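You operate a simulated robot arm through the tools that you are given. There is no shell and no other tool. Be economical: measure what you need, move in short steps, check, and stop when the job is done.

The job below is to be done with a simulated two-armed robot. You get a single attempt, and the scene is never put back.

TASK
Stand the spent filter in the sink, fit the kind the display names, lock it and flush the unit. Set down upright: filter cartridge.

The check looks at the end state, three seconds after you hand in, the way a careful person would. Anything else that was tipped, shoved, dropped, spilled or broken makes it a failure.

THE ROBOT
Two 7-joint arms with fingered hands on one trunk, on a base that drives. Base frame: it is fixed to the floor where the robot stands at the start and does not move with it; the origin is under the middle of the robot, x ahead of it, y to its left, z up. Readings come in cm, rad, newtons and seconds.
The left shoulder is at the start at [3, 11.9, 111.9], the right one opposite. With the tool pointing down near the work surface each hand reaches from about 36 to 78 cm from the robot's upright axis, wherever it stands, measured 20 degrees to its own side. Places, roughly: filter lock ring [80, 0, 100]; filter socket [80, 0, 90]; sink [70, 50, 70]; water unit display [70, -20, 130]; water unit flush button [70, -10, 130]; water unit switch [70, -30, 130]. Payload 3.8 kg a hand.
The tool frame of a hand sits at the grasp point between the pads (the TCP): z along the fingers, y along the line on which they close. The tips reach 2.5 cm beyond it. The gripper opens to 8.8 cm. The gripper's body begins 2.9 cm behind the TCP. The gripper is a hand of 4 fingers: y runs from the thumb to the fingers, the wrist lies at [-1.3, -10.6, -17.4] in the tool frame, and closing takes about 1.5 s.
Orientation is told as [roll, pitch, yaw] about the base's x, y, z axes, in that order, counted from this pose: with the fingers straight down and the wrist toward the robot, the tool's x, y and z point along [0, 1, 0], [1, 0, 0] and [0, 0, -1] of the base frame.

THE INTERFACE
- The arms move only by the tool nudge_tool. It takes "left_plan", "right_plan" or both (then of equal length, played together; a hand with none holds still); each is a list of rows, each a list of 3 entries, a list of its own where there are three numbers: the shift along the tool's x, y, z in units of 20 mm (1.0 is 20 mm), then the turn, a rotation vector about the tool's x, y, z in units of 5 degrees (1.0 is 5 degrees), then the closure, from 0 (fully open) to 1 (shut). In form: [[[x, y, z], [wx, wy, wz], hand], ...]. A call has 1 to 20 rows; each row shifts and turns the commanded pose from where the row before left it, along the tool's axes as they then stand. A call with a number of a shift or a turn outside -1 to 1 is refused whole. Rows are played at 5 a second. More than 5 cm and 0.15 rad between two rows, or a gripper value outside its range, and nothing of the call is played. Where a pose cannot be reached the arm comes as near as it can. A force on the tool above 90 N (or 10 N above the force at the start of the call, whichever is more), or a blocked arm, ends the call early, and 0.2 s more pass. The fingers move at their own pace (about 15.3 cm/s each) and stop on an object; they squeeze with about 29 N. The grip force told is the motor's: it shows also when the fingers shut on nothing. Time passes only in rows, and 0.2 s behind the last, so rows that do not move let the fingers close. It gives the time, the measured TCP pose, the force on the tool (base axes), the opening and the grip force at its end, in the units of the frame above (readings bear some noise), with the torque about the TCP (base axes, N m) and any sound that the robot's microphone picked up.
- Cameras (640 x 400 px; columns grow to the right, rows downward): "scene" is now at [6.91, -0.42, 168.94]; the picture's right is [-0.07, -1.00, 0.00], its down [-0.55, 0.04, -0.83] and it looks along [0.83, -0.06, -0.55] (base axes); focal length 253 px, centre (320, 200). "left" rides on the left gripper at [-6.4, -8.3, -9.8] in its tool frame; the picture's right is [-0.62, -0.37, 0.69], its down [0.71, -0.63, 0.30] and it looks along [0.32, 0.68, 0.65] (tool axes); focal length 265 px, centre (320, 200). "right" rides on the right gripper at [6.4, -8.3, -9.8] in its tool frame; the picture's right is [-0.62, 0.37, -0.69], its down [-0.71, -0.63, 0.30] and it looks along [-0.32, 0.68, 0.65] (tool axes); focal length 265 px, centre (320, 200). There is no depth. A picture from a camera that has moved, and an enlarged one, comes with that camera's place and axes in the base frame and with its lens.
- grab_frame(camera): a new picture of that camera. No time passes.
- raise_lower(by): slides the trunk up (or, below 0, down) by that many cm; the arms and the scene camera ride with it, the base frame stays. It gives what a move gives, with no picture.
- steer(legs): drives the robot by 1 to 6 legs, each [ahead, left, turn to the left] in cm, cm and rad, along the robot's own axes; the way and the turn of a leg run together, so that a leg with both is an arc; at most 150 cm and 3.142 rad a leg. The arms and the cameras ride along, it lands a little off, and it stops where it bumps. It gives what a move gives.
- hand_shape(shape, hand): the hand has 4 fingers and takes this shape, open, in about a second: jaw (thumb against the fingers, like two jaws); tri (thumb and two fingers); tip (a fingertip pinch); poke (one finger out to press); point (the index stretched); flat (the hand flat); cup (the hand cupped); fist (a fist). The gripper value then closes the fingers along that shape, each until it touches; the sizes above hold for jaw. It gives what a move gives, with no picture.
- aim_head(pan, tilt): turns the head with the scene camera to pan (to the left, within 2.094 rad either way) and tilt (down, from -0.506 to 1.204), counted from straight ahead of the robot. It gives what a move gives.
- zoom(camera, box): a new picture of the part [left, top, right, bottom] of that camera's present view, enlarged. No time passes.
- sign_off(): hands the job in; it is judged then, once.

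Work in short steps. Places have to be worked out from the pictures, the camera data and where the tool is seen: move nearer, look again, correct. Check each grasp and each placing, and mend what went wrong. You have 120 turns and 92 pictures in all, those below and enlarged ones among them. Open the grippers and draw the arms clear of the work before you hand the job in, unless the task says otherwise; then end with one line.

The tools are called after ">>>" by a JSON object that holds its "fn" and its "kwargs". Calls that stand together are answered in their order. nudge_tool: Moves the arms, as the interface text tells. Its arguments: {"type":"object","properties":{"left_plan":{"type":"array","items":{"type":"array"}},"right_plan":{"type":"array","items":{"type":"array"}}},"required":[]} The other tools are called the same way: raise_lower (by) slides the trunk up or down; hand_shape (shape, hand) gives the hand a shape; steer (legs) drives the base; aim_head (pan, tilt) turns the head that bears the scene camera; grab_frame (camera) takes a picture; zoom (camera, box) takes an enlarged picture of a part of a camera's view; sign_off () hands the job in.

At the start:

```text
time: 0.0
left_position: [57.19, 20.01, 150.21]
left_tcp_rot: [0.0, 0.001, 0.001]
left_wrist_force: [-0.8, 0.3, -0.3]
left_moment: [0.03, -0.05, 0.02]
left_grip_width: 8.77
left_finger_force: 0.0
left_shape: jaw
right_position: [54.04, -17.76, 141.97]
right_tcp_rot: [0.0, -0.002, 0.001]
right_wrist_force: [-0.1, 0.1, -0.3]
right_moment: [0.01, 0.01, 0.02]
right_grip_width: 8.76
right_finger_force: 0.0
right_shape: jaw
trunk travel left (down, up): [-27.5, 31.5]
robot x, y, heading: [-0.16, 0.1, -0.001]
head pan, tilt: [-0.07, 0.585]
```

scene: 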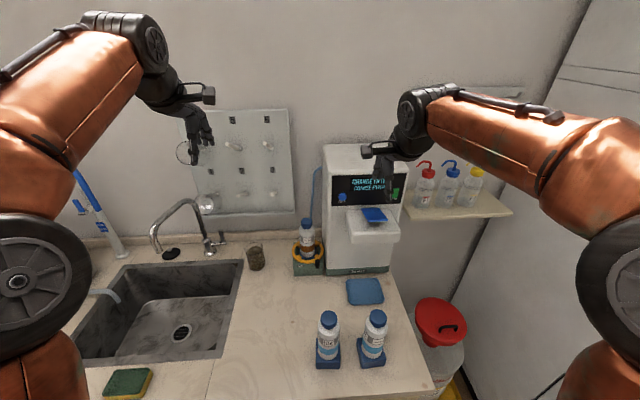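
right: 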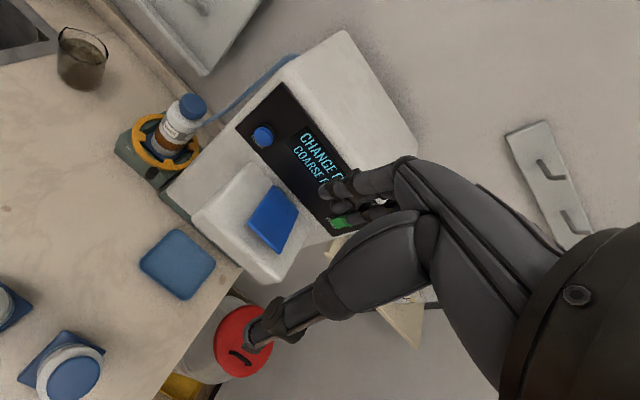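
left: 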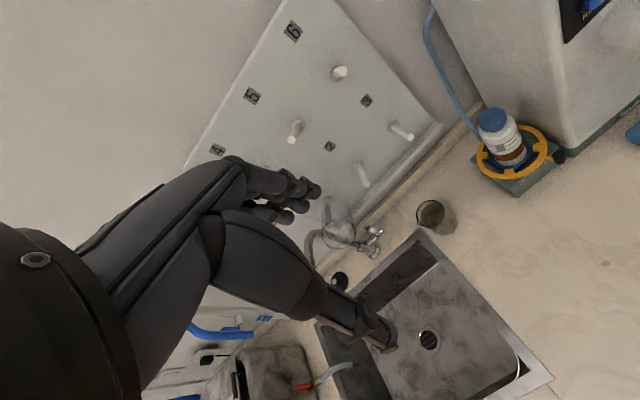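

The display says something like "CHANGE FILTER / COARSE"; I zoom in on the display, the filter in its socket and the two new cartridges.

>>> {"fn": "zoom", "kwargs": {"camera": "scene", "box": [320, 140, 420, 220]}}

>>> {"fn": "zoom", "kwargs": {"camera": "scene", "box": [270, 200, 350, 290]}}

>>> {"fn": "zoom", "kwargs": {"camera": "scene", "box": [290, 290, 410, 380]}}

```text
5.00 times, centred on (370, 180) of scene
camera zoom: at [6.91, -0.42, 168.94], right [-0.07, -1.0, 0.0], down [-0.55, 0.04, -0.83], along [0.83, -0.06, -0.55], focal length 1266 px, centre (70, 300)
```

zoom: 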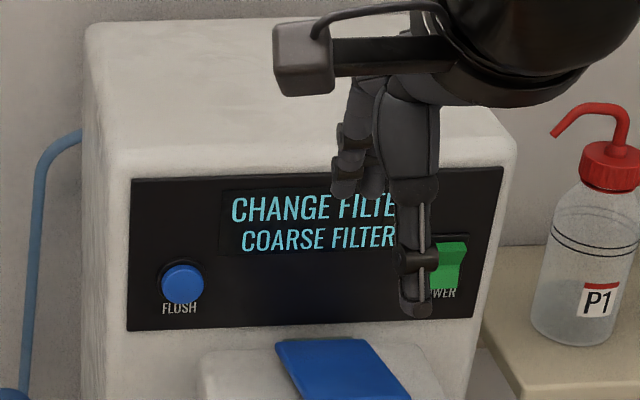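

```text
4.44 times, centred on (310, 245) of scene
camera zoom: at [6.91, -0.42, 168.94], right [-0.07, -1.0, 0.0], down [-0.55, 0.04, -0.83], along [0.83, -0.06, -0.55], focal length 1126 px, centre (364, 0)
```

zoom: 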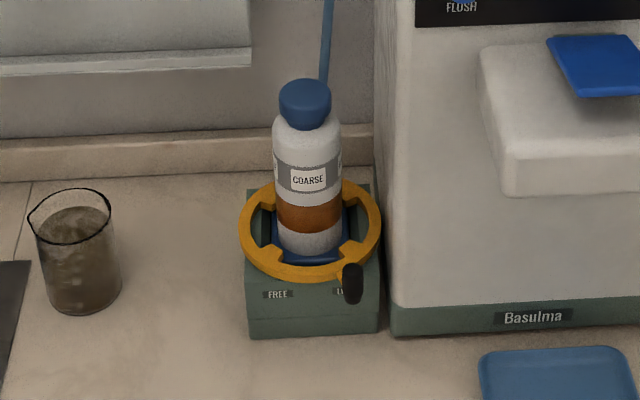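

```text
4.44 times, centred on (350, 335) of scene
camera zoom: at [6.91, -0.42, 168.94], right [-0.07, -1.0, 0.0], down [-0.55, 0.04, -0.83], along [0.83, -0.06, -0.55], focal length 1126 px, centre (187, -400)
```

zoom: 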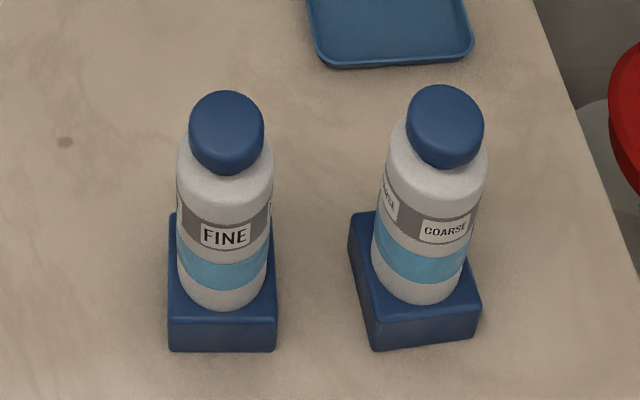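

The display names COARSE; the socket has a lock ring with a knob standing near "LOCK", and the new coarse cartridge is the right of the two. I look closer at the ring from the hand cameras.

>>> {"fn": "zoom", "kwargs": {"camera": "left", "box": [450, 80, 610, 200]}}

>>> {"fn": "zoom", "kwargs": {"camera": "right", "box": [100, 70, 240, 200]}}

```text
3.33 times, centred on (530, 140) of left
camera zoom: at [48.89, 13.53, 160.02], right [-0.37, -0.62, -0.69], down [-0.63, 0.71, -0.3], along [0.68, 0.32, -0.65], focal length 885 px, centre (-380, 400)
```

zoom: 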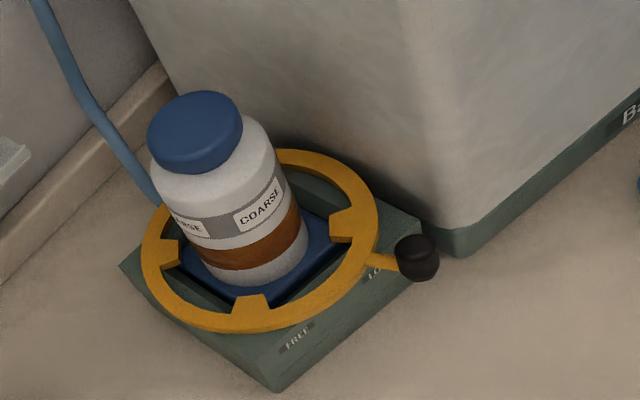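

```text
3.08 times, centred on (170, 135) of right
camera zoom: at [45.68, -11.39, 151.73], right [0.37, -0.62, 0.69], down [-0.63, -0.71, -0.3], along [0.68, -0.32, -0.65], focal length 817 px, centre (782, 400)
```

zoom: 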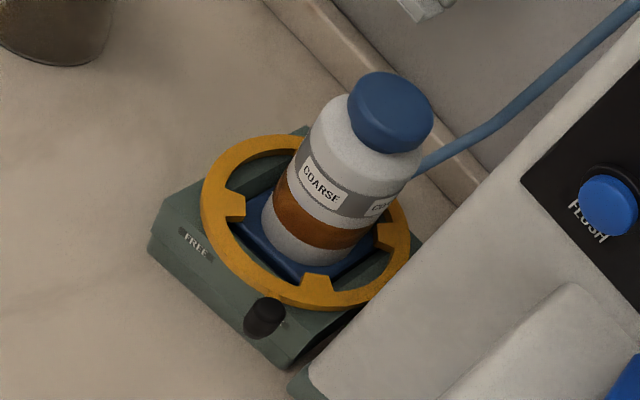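

Triangulating: knob ≈[71.1,-4.1,99], filter cap top ≈[78.7,-0.9,113]; FREE is toward +y. I tilt the head to see the counter's edge and the new cartridges.

>>> {"fn": "aim_head", "kwargs": {"pan": 0, "tilt": 1.0}}

>>> {"fn": "grab_frame", "kwargs": {"camera": "scene"}}

```text
time: 0.9
left_position: [57.25, 19.98, 150.1]
left_tcp_rot: [-0.001, -0.001, 0.001]
left_wrist_force: [-0.7, 0.4, -0.3]
left_moment: [0.02, 0.03, -0.01]
left_grip_width: 8.77
left_finger_force: 0.2
left_shape: jaw
right_position: [54.13, -17.79, 141.89]
right_tcp_rot: [-0.001, 0.0, -0.001]
right_wrist_force: [0.5, 0.2, 0.4]
right_moment: [-0.01, 0.02, 0.01]
right_grip_width: 8.75
right_finger_force: 0.0
right_shape: jaw
trunk travel left (down, up): [-27.5, 31.5]
robot x, y, heading: [-0.08, 0.32, 0.001]
head pan, tilt: [0.0, 1.0]
```

```text
83 pictures are left
camera scene: at [5.02, 0.2, 165.62], right [0.0, -1.0, 0.0], down [-0.84, 0.0, -0.54], along [0.54, 0.0, -0.84], focal length 253 px, centre (320, 200)
```

scene: 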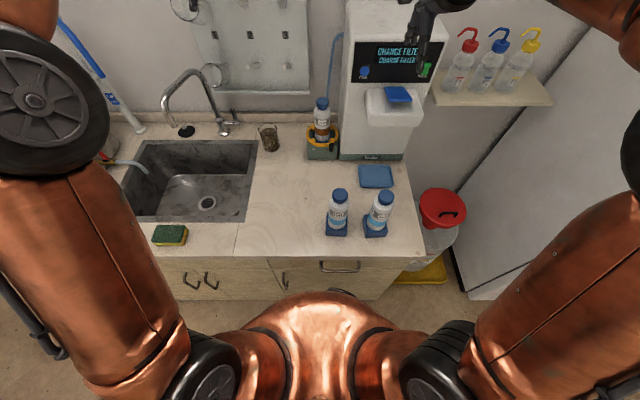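

The counter edge is near x≈33, so I have some room. I drive a little ahead and to the right so the left arm faces the socket, and set the left hand to "poke".

>>> {"fn": "steer", "kwargs": {"legs": [[4, -14, 0]]}}

>>> {"fn": "hand_shape", "kwargs": {"hand": "left", "shape": "poke"}}

>>> {"fn": "grab_frame", "kwargs": {"camera": "left"}}

>>> {"fn": "grab_frame", "kwargs": {"camera": "right"}}

```text
time: 2.2
left_position: [61.32, 5.98, 150.1]
left_tcp_rot: [0.0, -0.001, -0.002]
left_wrist_force: [0.1, -0.7, -0.3]
left_moment: [0.0, 0.02, -0.01]
left_grip_width: 8.75
left_finger_force: 0.1
left_shape: jaw
right_position: [58.0, -31.76, 141.91]
right_tcp_rot: [0.0, 0.0, -0.001]
right_wrist_force: [0.0, -0.1, -0.1]
right_moment: [-0.02, -0.02, 0.02]
right_grip_width: 8.76
right_finger_force: 0.0
right_shape: jaw
trunk travel left (down, up): [-27.5, 31.5]
robot x, y, heading: [4.04, -14.06, -0.002]
head pan, tilt: [0.0, 1.0]
```

```text
time: 3.1
left_position: [61.25, 5.98, 150.14]
left_tcp_rot: [-0.001, 0.0, 0.0]
left_wrist_force: [0.7, 0.2, -0.9]
left_moment: [0.0, -0.03, 0.02]
left_grip_width: 0.0
left_finger_force: 0.0
left_shape: poke
right_position: [57.74, -31.81, 141.9]
right_tcp_rot: [0.001, 0.0, -0.002]
right_wrist_force: [0.1, 0.8, 0.7]
right_moment: [-0.03, 0.02, -0.03]
right_grip_width: 8.76
right_finger_force: 0.0
right_shape: jaw
trunk travel left (down, up): [-27.5, 31.5]
robot x, y, heading: [3.57, -13.95, -0.001]
head pan, tilt: [0.0, 1.0]
```

```text
82 pictures are left
camera left: at [52.82, -0.37, 160.03], right [-0.37, -0.62, -0.69], down [-0.63, 0.71, -0.3], along [0.68, 0.32, -0.65], focal length 265 px, centre (320, 200)
```

left: 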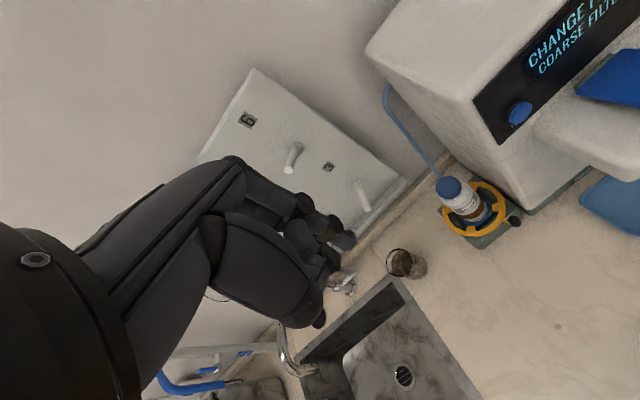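

```text
81 pictures are left
camera right: at [49.58, -25.3, 151.74], right [0.37, -0.62, 0.69], down [-0.63, -0.71, -0.3], along [0.68, -0.33, -0.65], focal length 265 px, centre (320, 200)
```

right: 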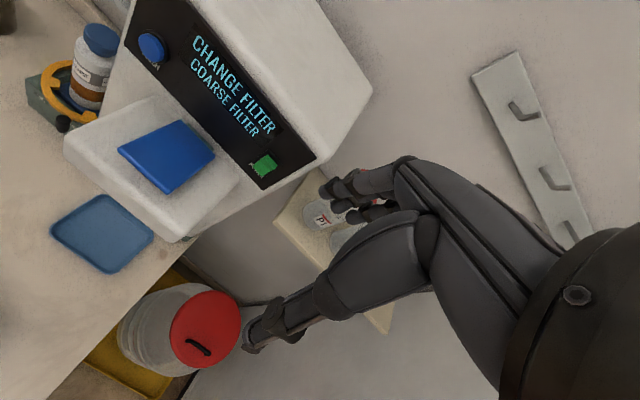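

I zoom to see how the poke shape looks.

>>> {"fn": "zoom", "kwargs": {"camera": "left", "box": [200, 140, 400, 340]}}

>>> {"fn": "hand_shape", "kwargs": {"hand": "left", "shape": "point"}}

>>> {"fn": "zoom", "kwargs": {"camera": "left", "box": [200, 140, 400, 340]}}

```text
2.00 times, centred on (300, 240) of left
camera zoom: at [52.82, -0.37, 160.03], right [-0.37, -0.62, -0.69], down [-0.63, 0.71, -0.3], along [0.68, 0.32, -0.65], focal length 531 px, centre (360, 120)
```

zoom: 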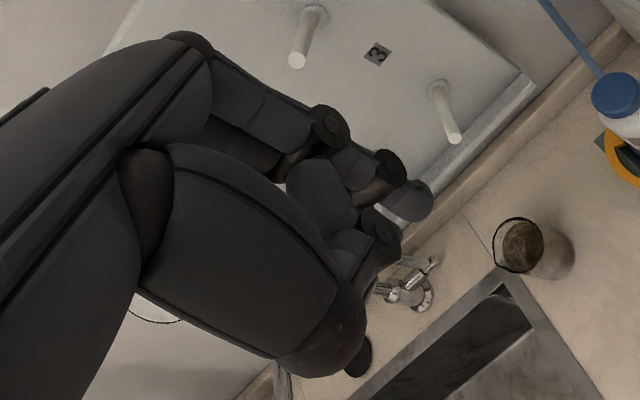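

```text
time: 4.0
left_position: [61.03, 5.93, 150.23]
left_tcp_rot: [0.0, 0.0, -0.002]
left_wrist_force: [-0.3, 0.6, -0.1]
left_moment: [-0.02, -0.02, -0.02]
left_grip_width: 0.01
left_finger_force: 0.1
left_shape: point
right_position: [57.97, -31.9, 141.93]
right_tcp_rot: [0.0, 0.0, -0.002]
right_wrist_force: [0.4, -0.1, -0.3]
right_moment: [0.02, 0.03, 0.01]
right_grip_width: 8.76
right_finger_force: 0.0
right_shape: jaw
trunk travel left (down, up): [-27.5, 31.5]
robot x, y, heading: [3.69, -13.93, 0.002]
head pan, tilt: [0.0, 1.0]
```

```text
2.00 times, centred on (300, 240) of left
camera zoom: at [52.83, -0.44, 160.02], right [-0.37, -0.62, -0.69], down [-0.63, 0.71, -0.3], along [0.68, 0.32, -0.65], focal length 531 px, centre (360, 120)
```

zoom: 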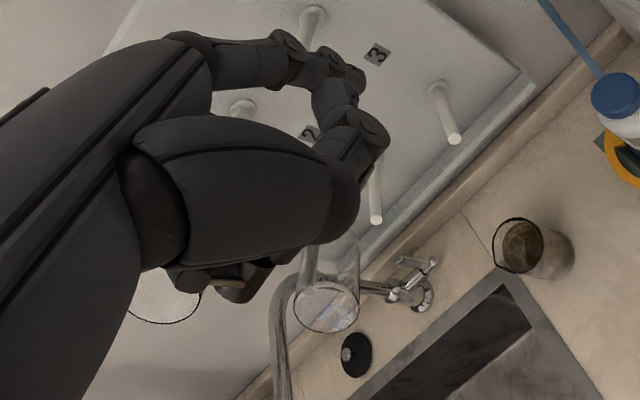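

The jaw shape has known geometry, so I go back to it: I'll turn the left hand about 70° so it closes tangentially around the knob, descending on the way.

>>> {"fn": "hand_shape", "kwargs": {"hand": "left", "shape": "jaw"}}

>>> {"fn": "nudge_tool", "kwargs": {"left_plan": [[[0, 0, 1], [0, 0, 1], 0], [[0, 0, 1], [0, 0, 1], 0], [[0, 0, 1], [0, 0, 1], 0], [[0, 0, 1], [0, 0, 1], 0], [[0, 0, 1], [0, 0, 1], 0], [[0, 0, 1], [0, 0, 1], 0], [[0, 0, 1], [0, 0, 1], 0], [[0, 0, 1], [0, 0, 1], 0], [[0, 0, 1], [0, 0, 1], 0], [[0, 0, 1], [0, 0, 1], 0], [[0, 0, 1], [0, 0, 1], 0], [[0, 0, 1], [0, 0, 1], 0], [[0, 0, 1], [0, 0, 1], 0], [[0, 0, 1], [0, 0, 1], 0]]}}

>>> {"fn": "grab_frame", "kwargs": {"camera": "left"}}

>>> {"fn": "grab_frame", "kwargs": {"camera": "scene"}}

```text
time: 4.9
left_position: [61.14, 6.02, 150.23]
left_tcp_rot: [0.001, 0.0, -0.002]
left_wrist_force: [0.1, 0.6, -0.7]
left_moment: [-0.03, -0.03, 0.0]
left_grip_width: 8.79
left_finger_force: 0.1
left_shape: jaw
right_position: [57.99, -31.94, 141.88]
right_tcp_rot: [0.0, 0.001, 0.0]
right_wrist_force: [-0.1, 0.2, 0.2]
right_moment: [0.0, -0.02, -0.03]
right_grip_width: 8.77
right_finger_force: 0.1
right_shape: jaw
trunk travel left (down, up): [-27.5, 31.5]
robot x, y, heading: [3.83, -14.14, 0.0]
head pan, tilt: [0.0, 1.0]
```

```text
time: 7.9
left_position: [61.26, 6.09, 122.15]
left_tcp_rot: [0.0, 0.001, -1.223]
left_wrist_force: [-0.1, -0.2, 1.1]
left_moment: [0.0, 0.01, 0.0]
left_grip_width: 8.78
left_finger_force: 0.1
left_shape: jaw
right_position: [57.99, -31.76, 141.8]
right_tcp_rot: [0.0, 0.0, -0.002]
right_wrist_force: [0.4, -0.5, 0.8]
right_moment: [0.02, -0.01, 0.01]
right_grip_width: 8.77
right_finger_force: 0.1
right_shape: jaw
trunk travel left (down, up): [-27.5, 31.5]
robot x, y, heading: [3.69, -14.07, 0.001]
head pan, tilt: [0.0, 1.0]
```

```text
78 pictures are left
camera left: at [52.34, 11.73, 132.06], right [-0.71, 0.14, -0.69], down [0.46, 0.84, -0.3], along [0.54, -0.53, -0.65], focal length 265 px, centre (320, 200)
```

left: 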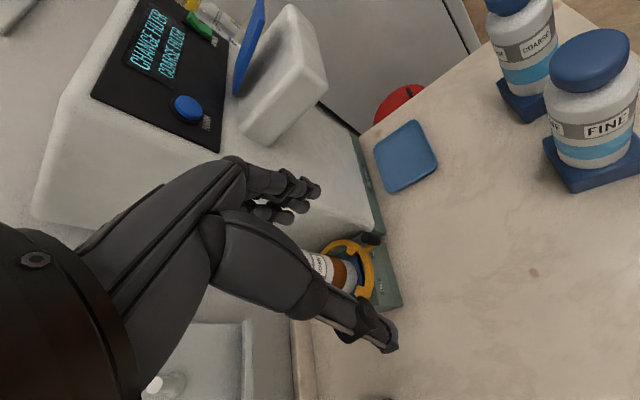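

```text
77 pictures are left
camera scene: at [9.02, -13.69, 165.61], right [0.0, -1.0, 0.0], down [-0.84, 0.0, -0.54], along [0.54, 0.0, -0.84], focal length 253 px, centre (320, 200)
```

scene: 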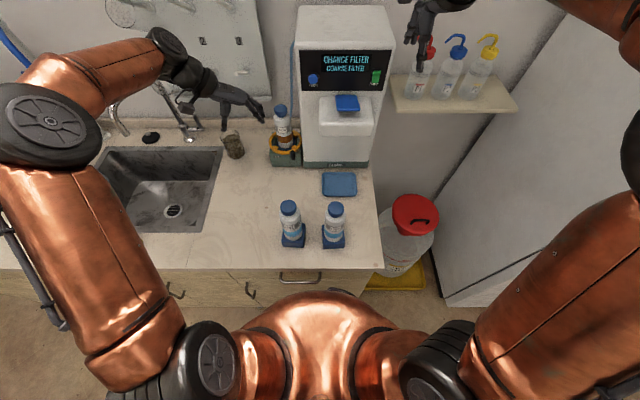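

The hand is turned as planned; the knob reading agrees (~[71,-3.8,99]). I move to just above the knob with the jaw half closed.

>>> {"fn": "nudge_tool", "kwargs": {"left_plan": [[[0.36, 0.9, 1], [0, 0, 0], 0.2], [[0.36, 0.9, 1], [0, 0, 0], 0.3], [[0.36, 0.9, 1], [0, 0, 0], 0.4], [[0.36, 0.9, 1], [0, 0, 0], 0.45], [[0.36, 0.9, 1], [0, 0, 0], 0.45], [[0.36, 0.9, 0.8], [0, 0, 0], 0.45], [[0.36, 0.9, 0.7], [0, 0, 0], 0.45]]}}

>>> {"fn": "grab_frame", "kwargs": {"camera": "left"}}

>>> {"fn": "zoom", "kwargs": {"camera": "scene", "box": [220, 70, 340, 190]}}

```text
time: 9.5
left_position: [70.03, -4.04, 109.23]
left_tcp_rot: [0.001, 0.002, -1.222]
left_wrist_force: [-2.6, 3.9, -0.8]
left_moment: [-0.07, -0.02, 0.05]
left_grip_width: 4.88
left_finger_force: 0.0
left_shape: jaw
right_position: [57.77, -31.7, 141.97]
right_tcp_rot: [-0.002, 0.001, 0.0]
right_wrist_force: [0.9, 0.5, 0.0]
right_moment: [-0.01, 0.03, -0.04]
right_grip_width: 8.78
right_finger_force: 0.0
right_shape: jaw
trunk travel left (down, up): [-27.5, 31.5]
robot x, y, heading: [3.98, -13.79, 0.001]
head pan, tilt: [0.0, 1.0]
```

```text
76 pictures are left
camera left: at [61.09, 1.66, 119.07], right [-0.71, 0.13, -0.69], down [0.46, 0.84, -0.3], along [0.54, -0.53, -0.65], focal length 265 px, centre (320, 200)
```

left: 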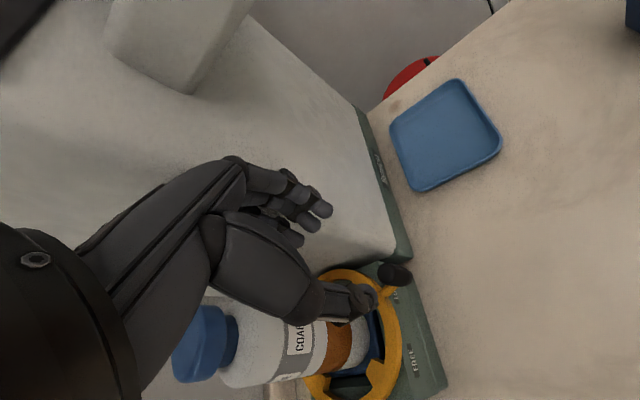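

```text
3.33 times, centred on (280, 130) of scene
camera zoom: at [8.82, -13.58, 165.62], right [0.0, -1.0, 0.0], down [-0.84, 0.0, -0.54], along [0.54, 0.0, -0.84], focal length 844 px, centre (453, 433)
```

zoom: 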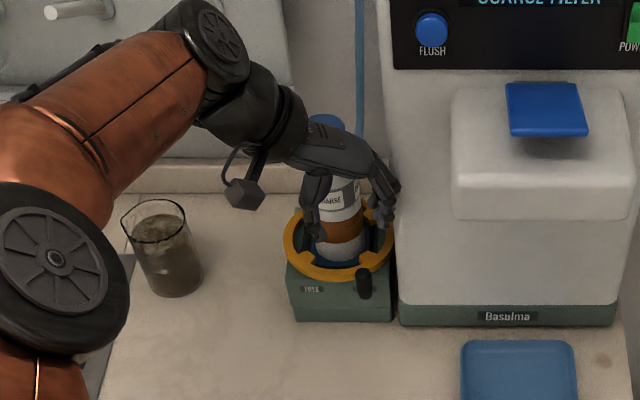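

A slight force (−x,+y) suggests that the fingers brush the unit. I back off 1.5 cm toward the robot and check the force.

>>> {"fn": "nudge_tool", "kwargs": {"left_plan": [[[-0.7, -0.25, 0], [0, 0, 0], 0.45], [[0, 0, 0], [0, 0, 0], 0.45]]}}

>>> {"fn": "grab_frame", "kwargs": {"camera": "left"}}

```text
time: 10.1
left_position: [68.64, -4.4, 109.3]
left_tcp_rot: [-0.001, 0.0, -1.227]
left_wrist_force: [-2.8, -0.2, 1.5]
left_moment: [-0.02, -0.13, -0.07]
left_grip_width: 4.87
left_finger_force: 0.2
left_shape: jaw
right_position: [57.83, -31.78, 141.97]
right_tcp_rot: [-0.002, 0.001, -0.002]
right_wrist_force: [0.4, -0.3, 0.5]
right_moment: [-0.02, 0.01, -0.03]
right_grip_width: 8.74
right_finger_force: 0.1
right_shape: jaw
trunk travel left (down, up): [-27.5, 31.5]
robot x, y, heading: [3.98, -14.18, -0.005]
head pan, tilt: [0.0, 1.0]
```

```text
74 pictures are left
camera left: at [59.72, 1.25, 119.12], right [-0.71, 0.14, -0.69], down [0.46, 0.83, -0.31], along [0.54, -0.53, -0.65], focal length 265 px, centre (320, 200)
```

left: 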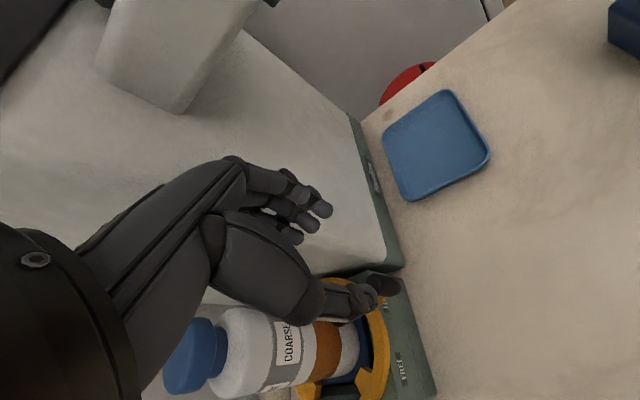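

A small −x force remains; I shift 1 cm to the left (still leaving room for the knob) and see whether it vanishes.

>>> {"fn": "nudge_tool", "kwargs": {"left_plan": [[[0.15, -0.45, 0], [0, 0, 0], 0.45], [[0, 0, 0], [0, 0, 0], 0.45], [[0, 0, 0], [0, 0, 0], 0.45]]}}

>>> {"fn": "zoom", "kwargs": {"camera": "scene", "box": [250, 90, 310, 170]}}

```text
time: 10.9
left_position: [68.68, -3.4, 109.15]
left_tcp_rot: [-0.002, 0.0, -1.224]
left_wrist_force: [0.4, -0.3, 0.4]
left_moment: [0.03, -0.02, -0.01]
left_grip_width: 4.87
left_finger_force: 0.0
left_shape: jaw
right_position: [57.93, -31.78, 141.97]
right_tcp_rot: [0.001, 0.0, -0.002]
right_wrist_force: [-0.4, -1.0, 0.1]
right_moment: [-0.04, 0.03, -0.01]
right_grip_width: 8.77
right_finger_force: 0.0
right_shape: jaw
trunk travel left (down, up): [-27.5, 31.5]
robot x, y, heading: [4.25, -13.66, -0.001]
head pan, tilt: [0.0, 1.0]
```

```text
5.00 times, centred on (280, 130) of scene
camera zoom: at [8.95, -13.71, 165.61], right [0.0, -1.0, 0.0], down [-0.84, 0.0, -0.54], along [0.54, 0.0, -0.84], focal length 1266 px, centre (520, 550)
```

zoom: 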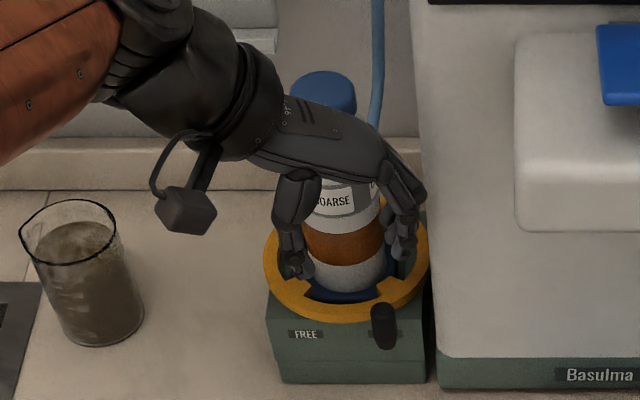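

Force is gone. I open a bit more and descend to just above the knob, then look.

>>> {"fn": "nudge_tool", "kwargs": {"left_plan": [[[0.15, 0, 0.8], [0, 0, 0], 0.3], [[0.1, 0, 0.8], [0, 0, 0], 0.3], [[0, 0, 0.8], [0, 0, 0], 0.3], [[0, 0, 0.4], [0, 0, 0], 0.3]]}}

>>> {"fn": "grab_frame", "kwargs": {"camera": "left"}}

>>> {"fn": "zoom", "kwargs": {"camera": "scene", "box": [250, 90, 310, 170]}}

```text
time: 11.9
left_position: [69.27, -2.98, 103.61]
left_tcp_rot: [-0.001, 0.0, -1.221]
left_wrist_force: [-0.3, -0.7, 0.0]
left_moment: [-0.08, -0.01, -0.03]
left_grip_width: 6.16
left_finger_force: 0.0
left_shape: jaw
right_position: [57.94, -31.83, 141.84]
right_tcp_rot: [0.0, -0.002, -0.002]
right_wrist_force: [-0.1, 0.2, -0.3]
right_moment: [-0.03, -0.01, -0.01]
right_grip_width: 8.75
right_finger_force: 0.0
right_shape: jaw
trunk travel left (down, up): [-27.5, 31.5]
robot x, y, heading: [3.71, -13.93, -0.0]
head pan, tilt: [0.0, 1.0]
```

```text
72 pictures are left
camera left: at [60.38, 2.62, 113.43], right [-0.71, 0.13, -0.69], down [0.46, 0.84, -0.3], along [0.54, -0.53, -0.65], focal length 265 px, centre (320, 200)
```

left: 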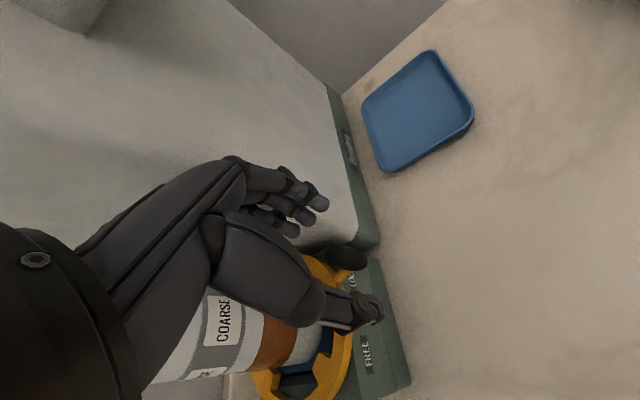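

```text
5.00 times, centred on (280, 130) of scene
camera zoom: at [8.96, -13.72, 165.61], right [0.0, -1.0, 0.0], down [-0.84, 0.0, -0.54], along [0.54, 0.0, -0.84], focal length 1266 px, centre (520, 550)
```

zoom: 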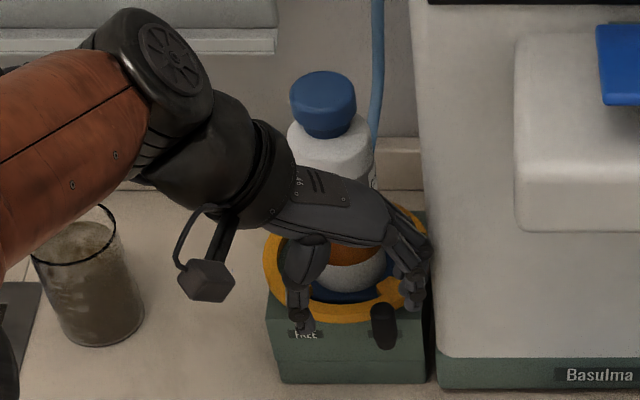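

The fingers lie right of the knob and the thumb left, both clear. I descend 3.6 cm.

>>> {"fn": "nudge_tool", "kwargs": {"left_plan": [[[0, 0, 0.6], [0, 0, 0], 0.3], [[0, 0, 0.6], [0, 0, 0], 0.3], [[0, 0, 0.6], [0, 0, 0], 0.3]]}}

>>> {"fn": "zoom", "kwargs": {"camera": "scene", "box": [250, 90, 310, 170]}}

```text
time: 12.7
left_position: [69.27, -3.03, 100.06]
left_tcp_rot: [0.0, 0.001, -1.221]
left_wrist_force: [0.7, 0.5, -0.5]
left_moment: [-0.01, -0.01, 0.01]
left_grip_width: 6.12
left_finger_force: 0.1
left_shape: jaw
right_position: [57.8, -31.84, 141.92]
right_tcp_rot: [0.0, 0.001, -0.001]
right_wrist_force: [0.8, -0.8, -0.3]
right_moment: [-0.04, -0.03, 0.0]
right_grip_width: 8.76
right_finger_force: 0.0
right_shape: jaw
trunk travel left (down, up): [-27.5, 31.5]
robot x, y, heading: [3.77, -13.95, -0.003]
head pan, tilt: [0.0, 1.0]
```

```text
5.00 times, centred on (280, 130) of scene
camera zoom: at [8.97, -13.72, 165.61], right [0.0, -1.0, 0.0], down [-0.84, 0.0, -0.54], along [0.54, 0.0, -0.84], focal length 1266 px, centre (520, 550)
```

zoom: 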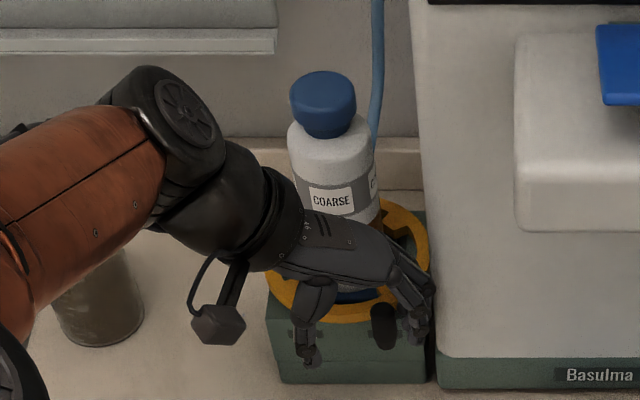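

The knob sits between thumb and fingers. I push toward FREE (+y), 5 cm first.

>>> {"fn": "nudge_tool", "kwargs": {"left_plan": [[[0.17, -0.47, 0], [0, 0, 0], 0.35], [[0.17, -0.47, 0], [0, 0, 0], 0.35], [[0.17, -0.47, 0], [0, 0, 0], 0.35], [[0.17, -0.47, 0], [0, 0, 0], 0.35], [[0.17, -0.47, 0], [0, 0, 0], 0.35]]}}

>>> {"fn": "zoom", "kwargs": {"camera": "scene", "box": [250, 90, 310, 170]}}

```text
time: 13.9
left_position: [69.13, 2.08, 99.89]
left_tcp_rot: [0.001, 0.0, -1.223]
left_wrist_force: [0.7, 0.7, -0.3]
left_moment: [0.0, -0.02, -0.01]
left_grip_width: 5.76
left_finger_force: 0.2
left_shape: jaw
right_position: [57.99, -31.65, 141.93]
right_tcp_rot: [0.001, 0.0, -0.003]
right_wrist_force: [1.2, 0.0, 0.4]
right_moment: [0.02, 0.03, -0.01]
right_grip_width: 8.78
right_finger_force: 0.0
right_shape: jaw
trunk travel left (down, up): [-27.5, 31.5]
robot x, y, heading: [3.75, -13.79, -0.0]
head pan, tilt: [0.0, 1.0]
```

```text
5.00 times, centred on (280, 130) of scene
camera zoom: at [8.95, -13.7, 165.61], right [0.0, -1.0, 0.0], down [-0.84, 0.0, -0.54], along [0.54, 0.0, -0.84], focal length 1266 px, centre (520, 550)
```

zoom: 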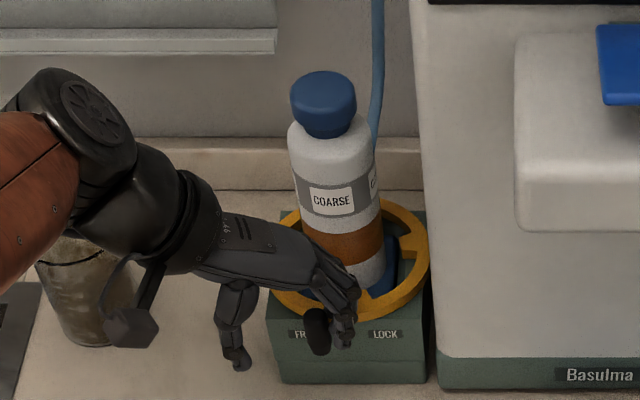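

The knob has moved with the fingers. I push 2 cm more toward FREE.

>>> {"fn": "nudge_tool", "kwargs": {"left_plan": [[[0.17, -0.47, 0], [0, 0, 0], 0.35], [[0.17, -0.47, 0], [0, 0, 0], 0.35], [[0, 0, 0], [0, 0, 0], 0.35]]}}

>>> {"fn": "zoom", "kwargs": {"camera": "scene", "box": [250, 90, 310, 170]}}

```text
time: 14.7
left_position: [69.16, 3.93, 99.87]
left_tcp_rot: [0.001, -0.001, -1.225]
left_wrist_force: [1.2, -1.0, -0.8]
left_moment: [-0.03, -0.03, -0.02]
left_grip_width: 5.76
left_finger_force: 0.1
left_shape: jaw
right_position: [57.86, -31.77, 142.01]
right_tcp_rot: [0.001, -0.001, -0.002]
right_wrist_force: [0.5, 0.1, -1.0]
right_moment: [0.01, 0.04, -0.03]
right_grip_width: 8.77
right_finger_force: 0.1
right_shape: jaw
trunk travel left (down, up): [-27.5, 31.5]
robot x, y, heading: [3.83, -14.15, 0.001]
head pan, tilt: [0.0, 1.0]
```

```text
5.00 times, centred on (280, 130) of scene
camera zoom: at [8.98, -13.74, 165.61], right [0.0, -1.0, 0.0], down [-0.84, 0.0, -0.54], along [0.54, 0.0, -0.84], focal length 1266 px, centre (520, 550)
```

zoom: 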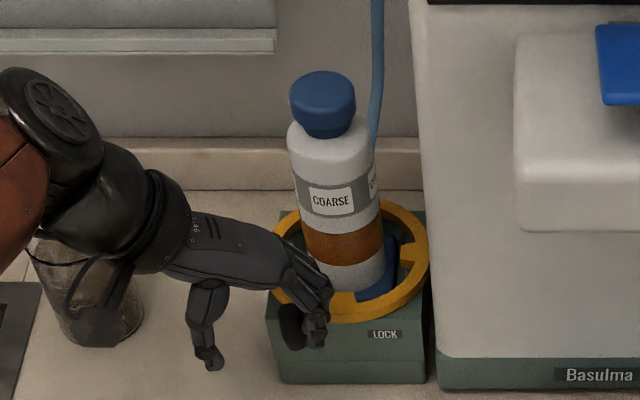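

The knob is about at FREE; I push a little more to feel for the stop.

>>> {"fn": "nudge_tool", "kwargs": {"left_plan": [[[0.06, -0.16, 0], [0, 0, 0], 0.35], [[0.06, -0.16, 0], [0, 0, 0], 0.35], [[0, 0, 0], [0, 0, 0], 0.35]]}}

>>> {"fn": "zoom", "kwargs": {"camera": "scene", "box": [250, 90, 310, 170]}}

```text
time: 15.5
left_position: [69.16, 4.53, 99.91]
left_tcp_rot: [-0.001, 0.002, -1.222]
left_wrist_force: [1.5, -4.5, 0.9]
left_moment: [-0.09, -0.02, -0.1]
left_grip_width: 5.87
left_finger_force: 0.0
left_shape: jaw
right_position: [57.96, -31.86, 141.81]
right_tcp_rot: [0.0, 0.0, -0.002]
right_wrist_force: [0.4, -0.1, -0.4]
right_moment: [0.01, -0.04, -0.04]
right_grip_width: 8.76
right_finger_force: 0.0
right_shape: jaw
trunk travel left (down, up): [-27.5, 31.5]
robot x, y, heading: [4.05, -13.8, -0.005]
head pan, tilt: [0.0, 1.0]
```

```text
5.00 times, centred on (280, 130) of scene
camera zoom: at [8.97, -13.81, 165.61], right [0.0, -1.0, 0.0], down [-0.84, 0.0, -0.54], along [0.54, 0.0, -0.84], focal length 1266 px, centre (520, 550)
```

zoom: 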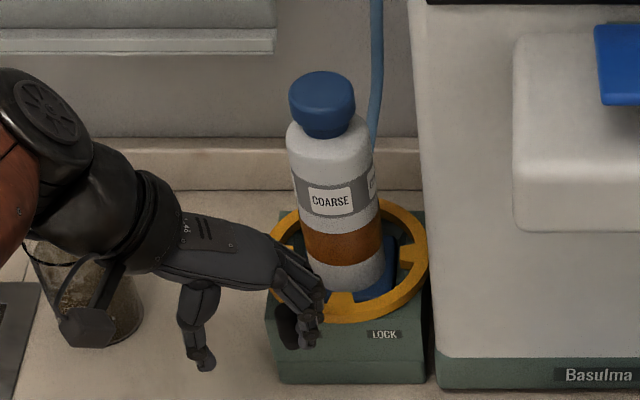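

The stop is felt (4.5 N), so the ring is at FREE. I release sideways a bit and rise, then turn the hand to about +10° yaw in the free space in front.

>>> {"fn": "nudge_tool", "kwargs": {"left_plan": [[[-0.08, 0.24, 0], [0, 0, 0], 0.2], [[-0.3, 0, -0.3], [0, 0, 0], 0.2], [[-0.3, 0, -0.8], [0, 0, 0], 0.2], [[-0.3, 0, -1], [0, 0, 0], 0.2], [[0, 0, -1], [0, 0, 0], 0.2], [[0, 0, -1], [0, 0, -1], 0.2], [[0, 0, -1], [0, 0, -1], 0.2], [[0, 0, -1], [0, 0, -1], 0.2], [[0, 0, -1], [0, 0, -1], 0.2], [[0, 0, -1], [0, 0, -1], 0.2], [[0, 0, -1], [0, 0, -1], 0.2], [[0, 0, -1], [0, 0, -1], 0.2], [[0, 0, 0], [0, 0, -1], 0.2], [[0, 0, 0], [0, 0, -1], 0.2], [[0, 0, 0], [0, 0, -1], 0.2], [[0, 0, 0], [0, 0, -1], 0.2], [[0, 0, 0], [0, 0, -1], 0.2], [[0, 0, 0], [0, 0, -1], 0.2], [[0, 0, 0], [0, 0, -1], 0.2], [[0, 0, 0], [0, 0, -1], 0.2]]}}

>>> {"fn": "grab_frame", "kwargs": {"camera": "left"}}

>>> {"fn": "grab_frame", "kwargs": {"camera": "scene"}}

```text
time: 19.7
left_position: [67.53, 3.38, 120.11]
left_tcp_rot: [0.0, 0.0, 0.087]
left_wrist_force: [-1.9, -0.5, -0.1]
left_moment: [0.02, 0.0, 0.03]
left_grip_width: 7.03
left_finger_force: 0.1
left_shape: jaw
right_position: [57.93, -31.83, 141.95]
right_tcp_rot: [0.0, 0.0, -0.001]
right_wrist_force: [0.0, 0.0, -0.6]
right_moment: [-0.02, -0.06, -0.01]
right_grip_width: 8.75
right_finger_force: 0.0
right_shape: jaw
trunk travel left (down, up): [-27.5, 31.5]
robot x, y, heading: [3.59, -13.89, -0.001]
head pan, tilt: [0.0, 1.0]
```

```text
66 pictures are left
camera left: at [59.78, -3.72, 130.04], right [-0.31, -0.65, -0.69], down [-0.69, 0.66, -0.3], along [0.65, 0.38, -0.65], focal length 265 px, centre (320, 200)
```

left: 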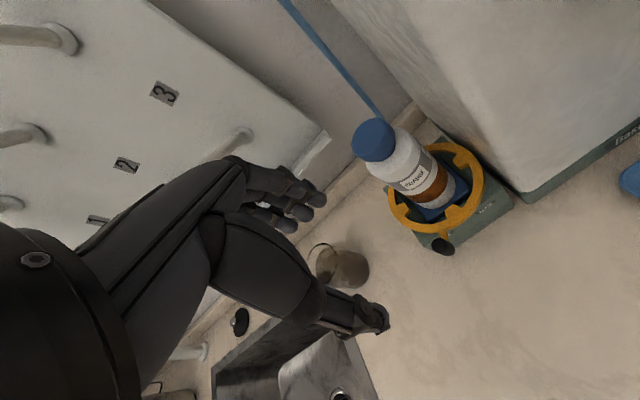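

```text
65 pictures are left
camera scene: at [8.94, -13.8, 165.61], right [0.0, -1.0, 0.0], down [-0.84, 0.0, -0.54], along [0.54, 0.0, -0.84], focal length 253 px, centre (320, 200)
```

scene: 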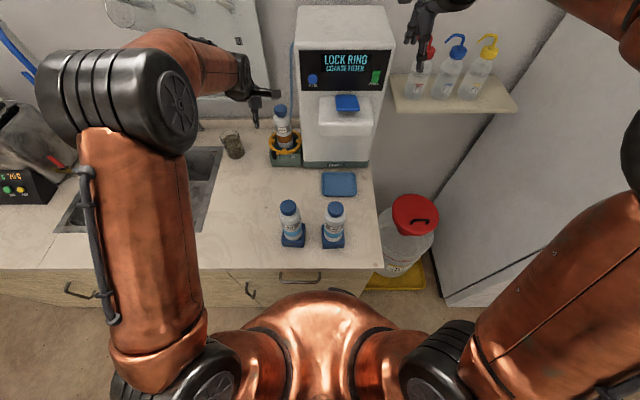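

The display now says "LOCK RING", so the ring is free. I zoom in on the cap for its exact place.

>>> {"fn": "zoom", "kwargs": {"camera": "left", "box": [330, 80, 530, 280]}}

>>> {"fn": "zoom", "kwargs": {"camera": "scene", "box": [240, 80, 320, 180]}}

```text
2.00 times, centred on (430, 180) of left
camera zoom: at [59.78, -3.72, 130.04], right [-0.31, -0.65, -0.69], down [-0.69, 0.66, -0.3], along [0.65, 0.38, -0.65], focal length 531 px, centre (100, 240)
```

zoom: 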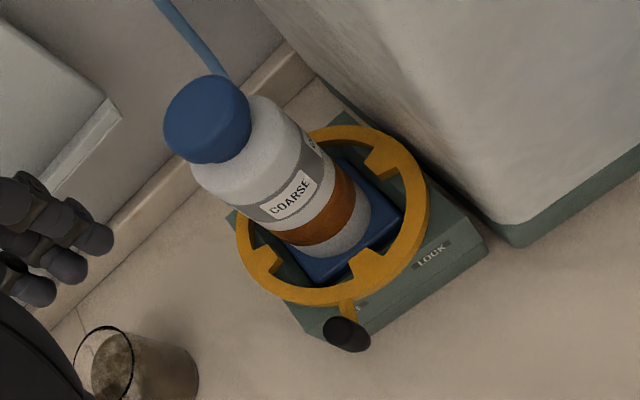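

```text
4.00 times, centred on (280, 130) of scene
camera zoom: at [8.94, -13.8, 165.61], right [0.0, -1.0, 0.0], down [-0.84, 0.0, -0.54], along [0.54, 0.0, -0.84], focal length 1013 px, centre (480, 480)
```

zoom: 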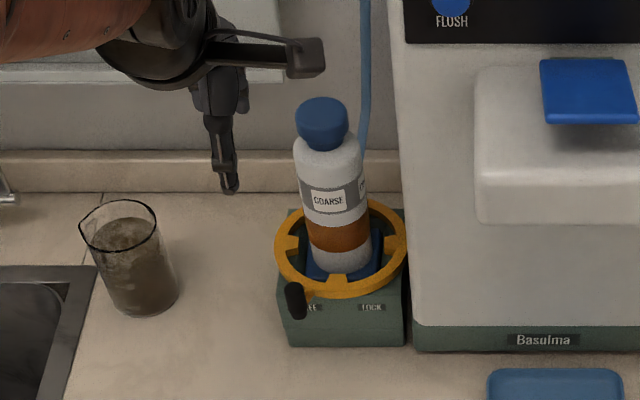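

I move the open hand over the cap (≈[78.5,-1.0]) at z=120.

>>> {"fn": "nudge_tool", "kwargs": {"left_plan": [[[-0.443, 0.88, 0], [0, 0, 0], 0.2], [[-0.443, 0.88, 0], [0, 0, 0], 0.2], [[-0.443, 0.88, 0], [0, 0, 0], 0.2], [[-0.443, 0.88, 0], [0, 0, 0], 0.2], [[-0.443, 0.88, 0], [0, 0, 0], 0.2], [[-0.443, 0.88, 0], [0, 0, 0], 0.2], [[0, 0, 0], [0, 0, 0], 0.2]]}}

>>> {"fn": "grab_frame", "kwargs": {"camera": "left"}}

>>> {"fn": "zoom", "kwargs": {"camera": "scene", "box": [240, 80, 320, 180]}}

```text
time: 21.3
left_position: [78.44, -1.0, 120.05]
left_tcp_rot: [-0.001, 0.001, 0.086]
left_wrist_force: [-0.4, 0.1, 0.0]
left_moment: [-0.04, 0.03, 0.0]
left_grip_width: 7.03
left_finger_force: 0.1
left_shape: jaw
right_position: [57.82, -31.65, 141.97]
right_tcp_rot: [0.0, 0.0, -0.002]
right_wrist_force: [0.0, 0.5, 0.0]
right_moment: [0.02, -0.04, 0.0]
right_grip_width: 8.77
right_finger_force: 0.0
right_shape: jaw
trunk travel left (down, up): [-27.5, 31.5]
robot x, y, heading: [3.94, -14.01, 0.004]
head pan, tilt: [0.0, 1.0]
```

```text
62 pictures are left
camera left: at [70.69, -8.05, 130.03], right [-0.31, -0.65, -0.69], down [-0.69, 0.66, -0.3], along [0.65, 0.38, -0.65], focal length 265 px, centre (320, 200)
```

left: 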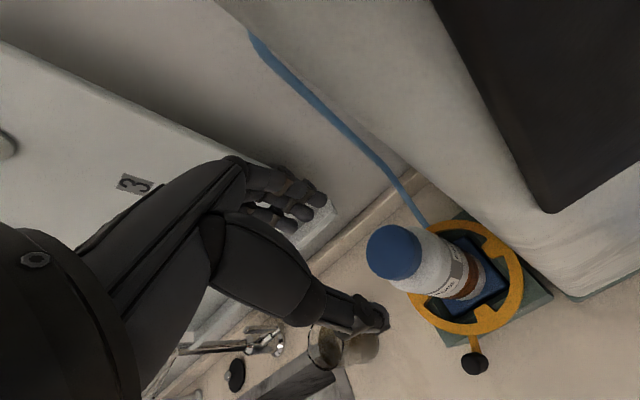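

```text
4.00 times, centred on (280, 130) of scene
camera zoom: at [8.86, -13.72, 165.62], right [0.0, -1.0, 0.0], down [-0.84, 0.0, -0.54], along [0.54, 0.0, -0.84], focal length 1013 px, centre (480, 480)
```

zoom: 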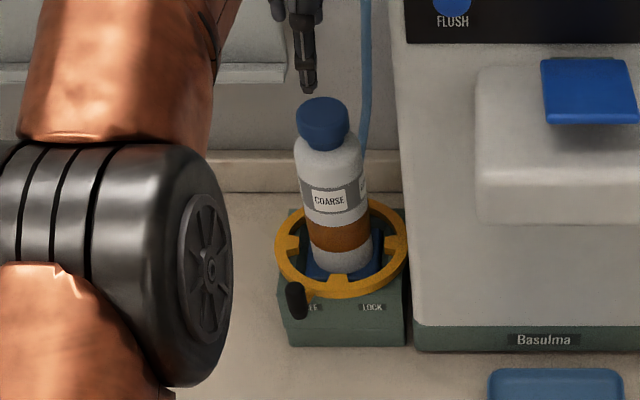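

Aligned within about half a cm. I descend over the cap in stages.

>>> {"fn": "nudge_tool", "kwargs": {"left_plan": [[[0, 0, 0.8], [0, 0, 0], 0.2], [[0, 0, 0.8], [0, 0, 0], 0.2], [[0, 0, 0.8], [0, 0, 0], 0.2], [[0, 0, 0.8], [0, 0, 0], 0.2], [[0, 0, 0.8], [0, 0, 0], 0.2], [[0, 0, 0.3], [0, 0, 0], 0.2]]}}

>>> {"fn": "grab_frame", "kwargs": {"camera": "left"}}

>>> {"fn": "zoom", "kwargs": {"camera": "scene", "box": [240, 80, 320, 180]}}

```text
time: 22.7
left_position: [78.55, -0.78, 111.6]
left_tcp_rot: [0.001, 0.0, 0.087]
left_wrist_force: [0.6, -0.3, -0.1]
left_moment: [-0.03, 0.02, -0.01]
left_grip_width: 7.01
left_finger_force: 0.1
left_shape: jaw
right_position: [57.95, -31.69, 141.93]
right_tcp_rot: [0.001, -0.001, -0.001]
right_wrist_force: [-0.4, 0.1, -0.5]
right_moment: [0.0, -0.03, 0.04]
right_grip_width: 8.77
right_finger_force: 0.2
right_shape: jaw
trunk travel left (down, up): [-27.5, 31.5]
robot x, y, heading: [3.9, -13.96, -0.001]
head pan, tilt: [0.0, 1.0]
```

```text
60 pictures are left
camera left: at [70.78, -7.94, 121.41], right [-0.31, -0.65, -0.69], down [-0.69, 0.66, -0.3], along [0.65, 0.38, -0.65], focal length 265 px, centre (320, 200)
```

left: 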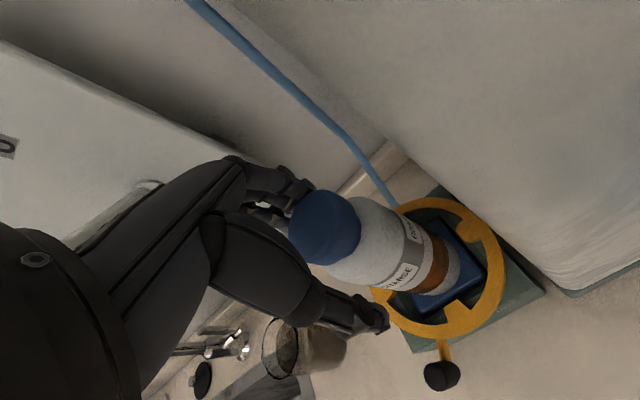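

```text
4.00 times, centred on (280, 130) of scene
camera zoom: at [8.95, -13.74, 165.61], right [0.0, -1.0, 0.0], down [-0.84, 0.0, -0.54], along [0.54, 0.0, -0.84], focal length 1013 px, centre (480, 480)
```

zoom: 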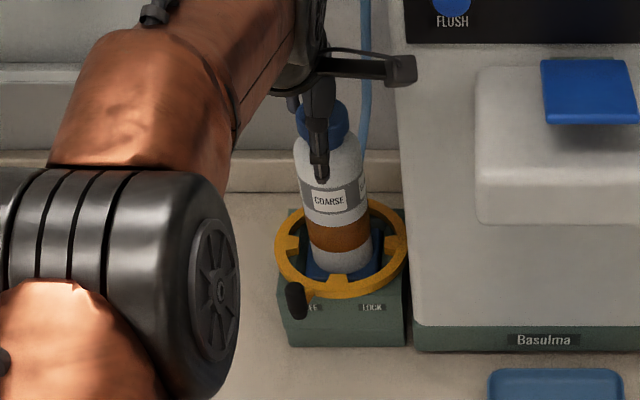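

The cap is between thumb and fingers, slightly to −y of centre. I correct 0.4 cm, drop 0.5 cm and close.

>>> {"fn": "nudge_tool", "kwargs": {"left_plan": [[[-0.2, 0, 0.25], [0, 0, 0], 0.2], [[0, 0, 0], [0, 0, 0], 0.4], [[0, 0, 0], [0, 0, 0], 0.6], [[0, 0, 0], [0, 0, 0], 0.8], [[0, 0, 0], [0, 0, 0], 1], [[0, 0, 0], [0, 0, 0], 1], [[0, 0, 0], [0, 0, 0], 1], [[0, 0, 0], [0, 0, 0], 1]]}}

>>> {"fn": "grab_frame", "kwargs": {"camera": "left"}}

```text
time: 24.5
left_position: [78.59, -1.21, 111.06]
left_tcp_rot: [0.0, -0.003, 0.086]
left_wrist_force: [7.6, 0.1, 7.0]
left_moment: [0.12, -1.0, -0.07]
left_grip_width: 3.34
left_finger_force: 29.3
left_shape: jaw
right_position: [57.91, -31.88, 142.0]
right_tcp_rot: [-0.001, 0.0, -0.002]
right_wrist_force: [0.3, -0.6, 0.0]
right_moment: [0.0, -0.01, 0.0]
right_grip_width: 8.77
right_finger_force: 0.0
right_shape: jaw
trunk travel left (down, up): [-27.5, 31.5]
robot x, y, heading: [3.9, -13.93, 0.007]
head pan, tilt: [0.0, 1.0]
```

```text
58 pictures are left
camera left: at [70.8, -8.34, 120.96], right [-0.31, -0.65, -0.69], down [-0.69, 0.66, -0.31], along [0.65, 0.38, -0.65], focal length 265 px, centre (320, 200)
```

left: 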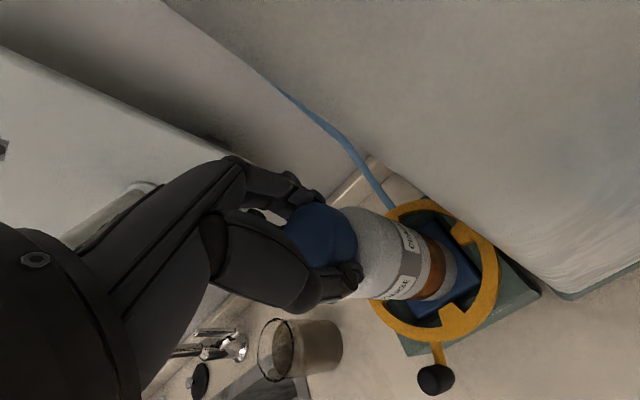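

Gripped with 29 N at 3.3 cm (neck under the cap). I lift straight up gently.

>>> {"fn": "nudge_tool", "kwargs": {"left_plan": [[[0, 0, -0.3], [0, 0, 0], 1], [[0, 0, -0.4], [0, 0, 0], 1], [[0, 0, -0.5], [0, 0, 0], 1], [[0, 0, -0.5], [0, 0, 0], 1], [[0, 0, -0.5], [0, 0, 0], 1], [[0, 0, 0], [0, 0, 0], 1]]}}

>>> {"fn": "grab_frame", "kwargs": {"camera": "left"}}

```text
time: 25.9
left_position: [78.7, -1.34, 115.6]
left_tcp_rot: [0.001, 0.003, 0.085]
left_wrist_force: [3.0, 0.8, -4.8]
left_moment: [0.04, -0.38, 0.0]
left_grip_width: 3.35
left_finger_force: 29.5
left_shape: jaw
right_position: [57.94, -31.78, 141.98]
right_tcp_rot: [0.0, 0.002, -0.001]
right_wrist_force: [0.9, 0.4, -0.6]
right_moment: [0.04, 0.02, -0.03]
right_grip_width: 8.77
right_finger_force: 0.0
right_shape: jaw
trunk travel left (down, up): [-27.5, 31.5]
robot x, y, heading: [3.98, -13.96, -0.003]
head pan, tilt: [0.0, 1.0]
```

```text
57 pictures are left
camera left: at [70.85, -8.45, 125.39], right [-0.31, -0.65, -0.69], down [-0.69, 0.66, -0.3], along [0.65, 0.38, -0.65], focal length 265 px, centre (320, 200)
```

left: 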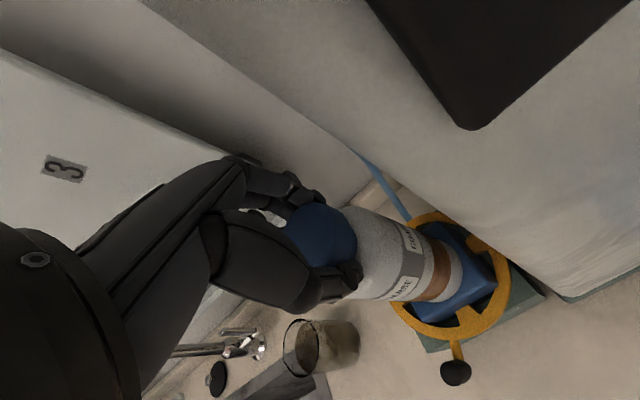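

It comes out freely (≈5 N). I lift 14 cm more and look.

>>> {"fn": "nudge_tool", "kwargs": {"left_plan": [[[0, 0, -0.7], [0, 0, 0], 1], [[0, 0, -0.7], [0, 0, 0], 1], [[0, 0, -0.7], [0, 0, 0], 1], [[0, 0, -0.7], [0, 0, 0], 1], [[0, 0, -0.7], [0, 0, 0], 1], [[0, 0, -0.7], [0, 0, 0], 1], [[0, 0, -0.7], [0, 0, 0], 1], [[0, 0, -0.7], [0, 0, 0], 1], [[0, 0, -0.7], [0, 0, 0], 1], [[0, 0, -0.7], [0, 0, 0], 1]]}}

>>> {"fn": "grab_frame", "kwargs": {"camera": "scene"}}

```text
time: 28.1
left_position: [76.83, -1.05, 128.8]
left_tcp_rot: [0.0, 0.0, 0.085]
left_wrist_force: [-0.2, 0.6, -4.0]
left_moment: [0.02, -0.02, -0.01]
left_grip_width: 3.3
left_finger_force: 29.5
left_shape: jaw
left hand out of reach, approached as far as the arm can: row 6, 8, 9, 10
right_position: [57.94, -31.76, 141.96]
right_tcp_rot: [0.0, 0.001, -0.003]
right_wrist_force: [0.1, 0.0, -0.6]
right_moment: [0.02, 0.01, 0.02]
right_grip_width: 8.75
right_finger_force: 0.0
right_shape: jaw
trunk travel left (down, up): [-27.5, 31.5]
robot x, y, heading: [4.17, -13.97, -0.001]
head pan, tilt: [0.0, 1.0]
```

```text
56 pictures are left
camera scene: at [8.99, -13.72, 165.61], right [0.0, -1.0, 0.0], down [-0.84, 0.0, -0.54], along [0.54, 0.0, -0.84], focal length 253 px, centre (320, 200)
```

scene: 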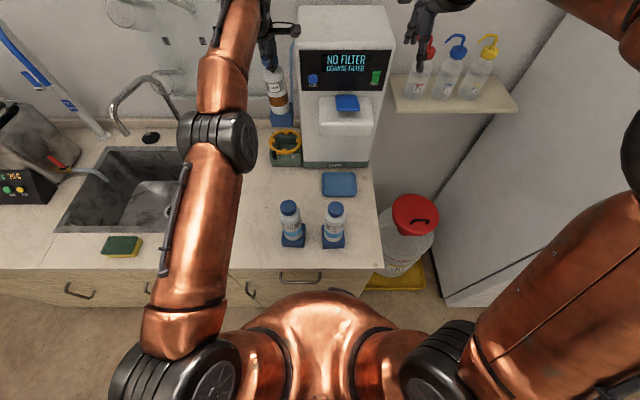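

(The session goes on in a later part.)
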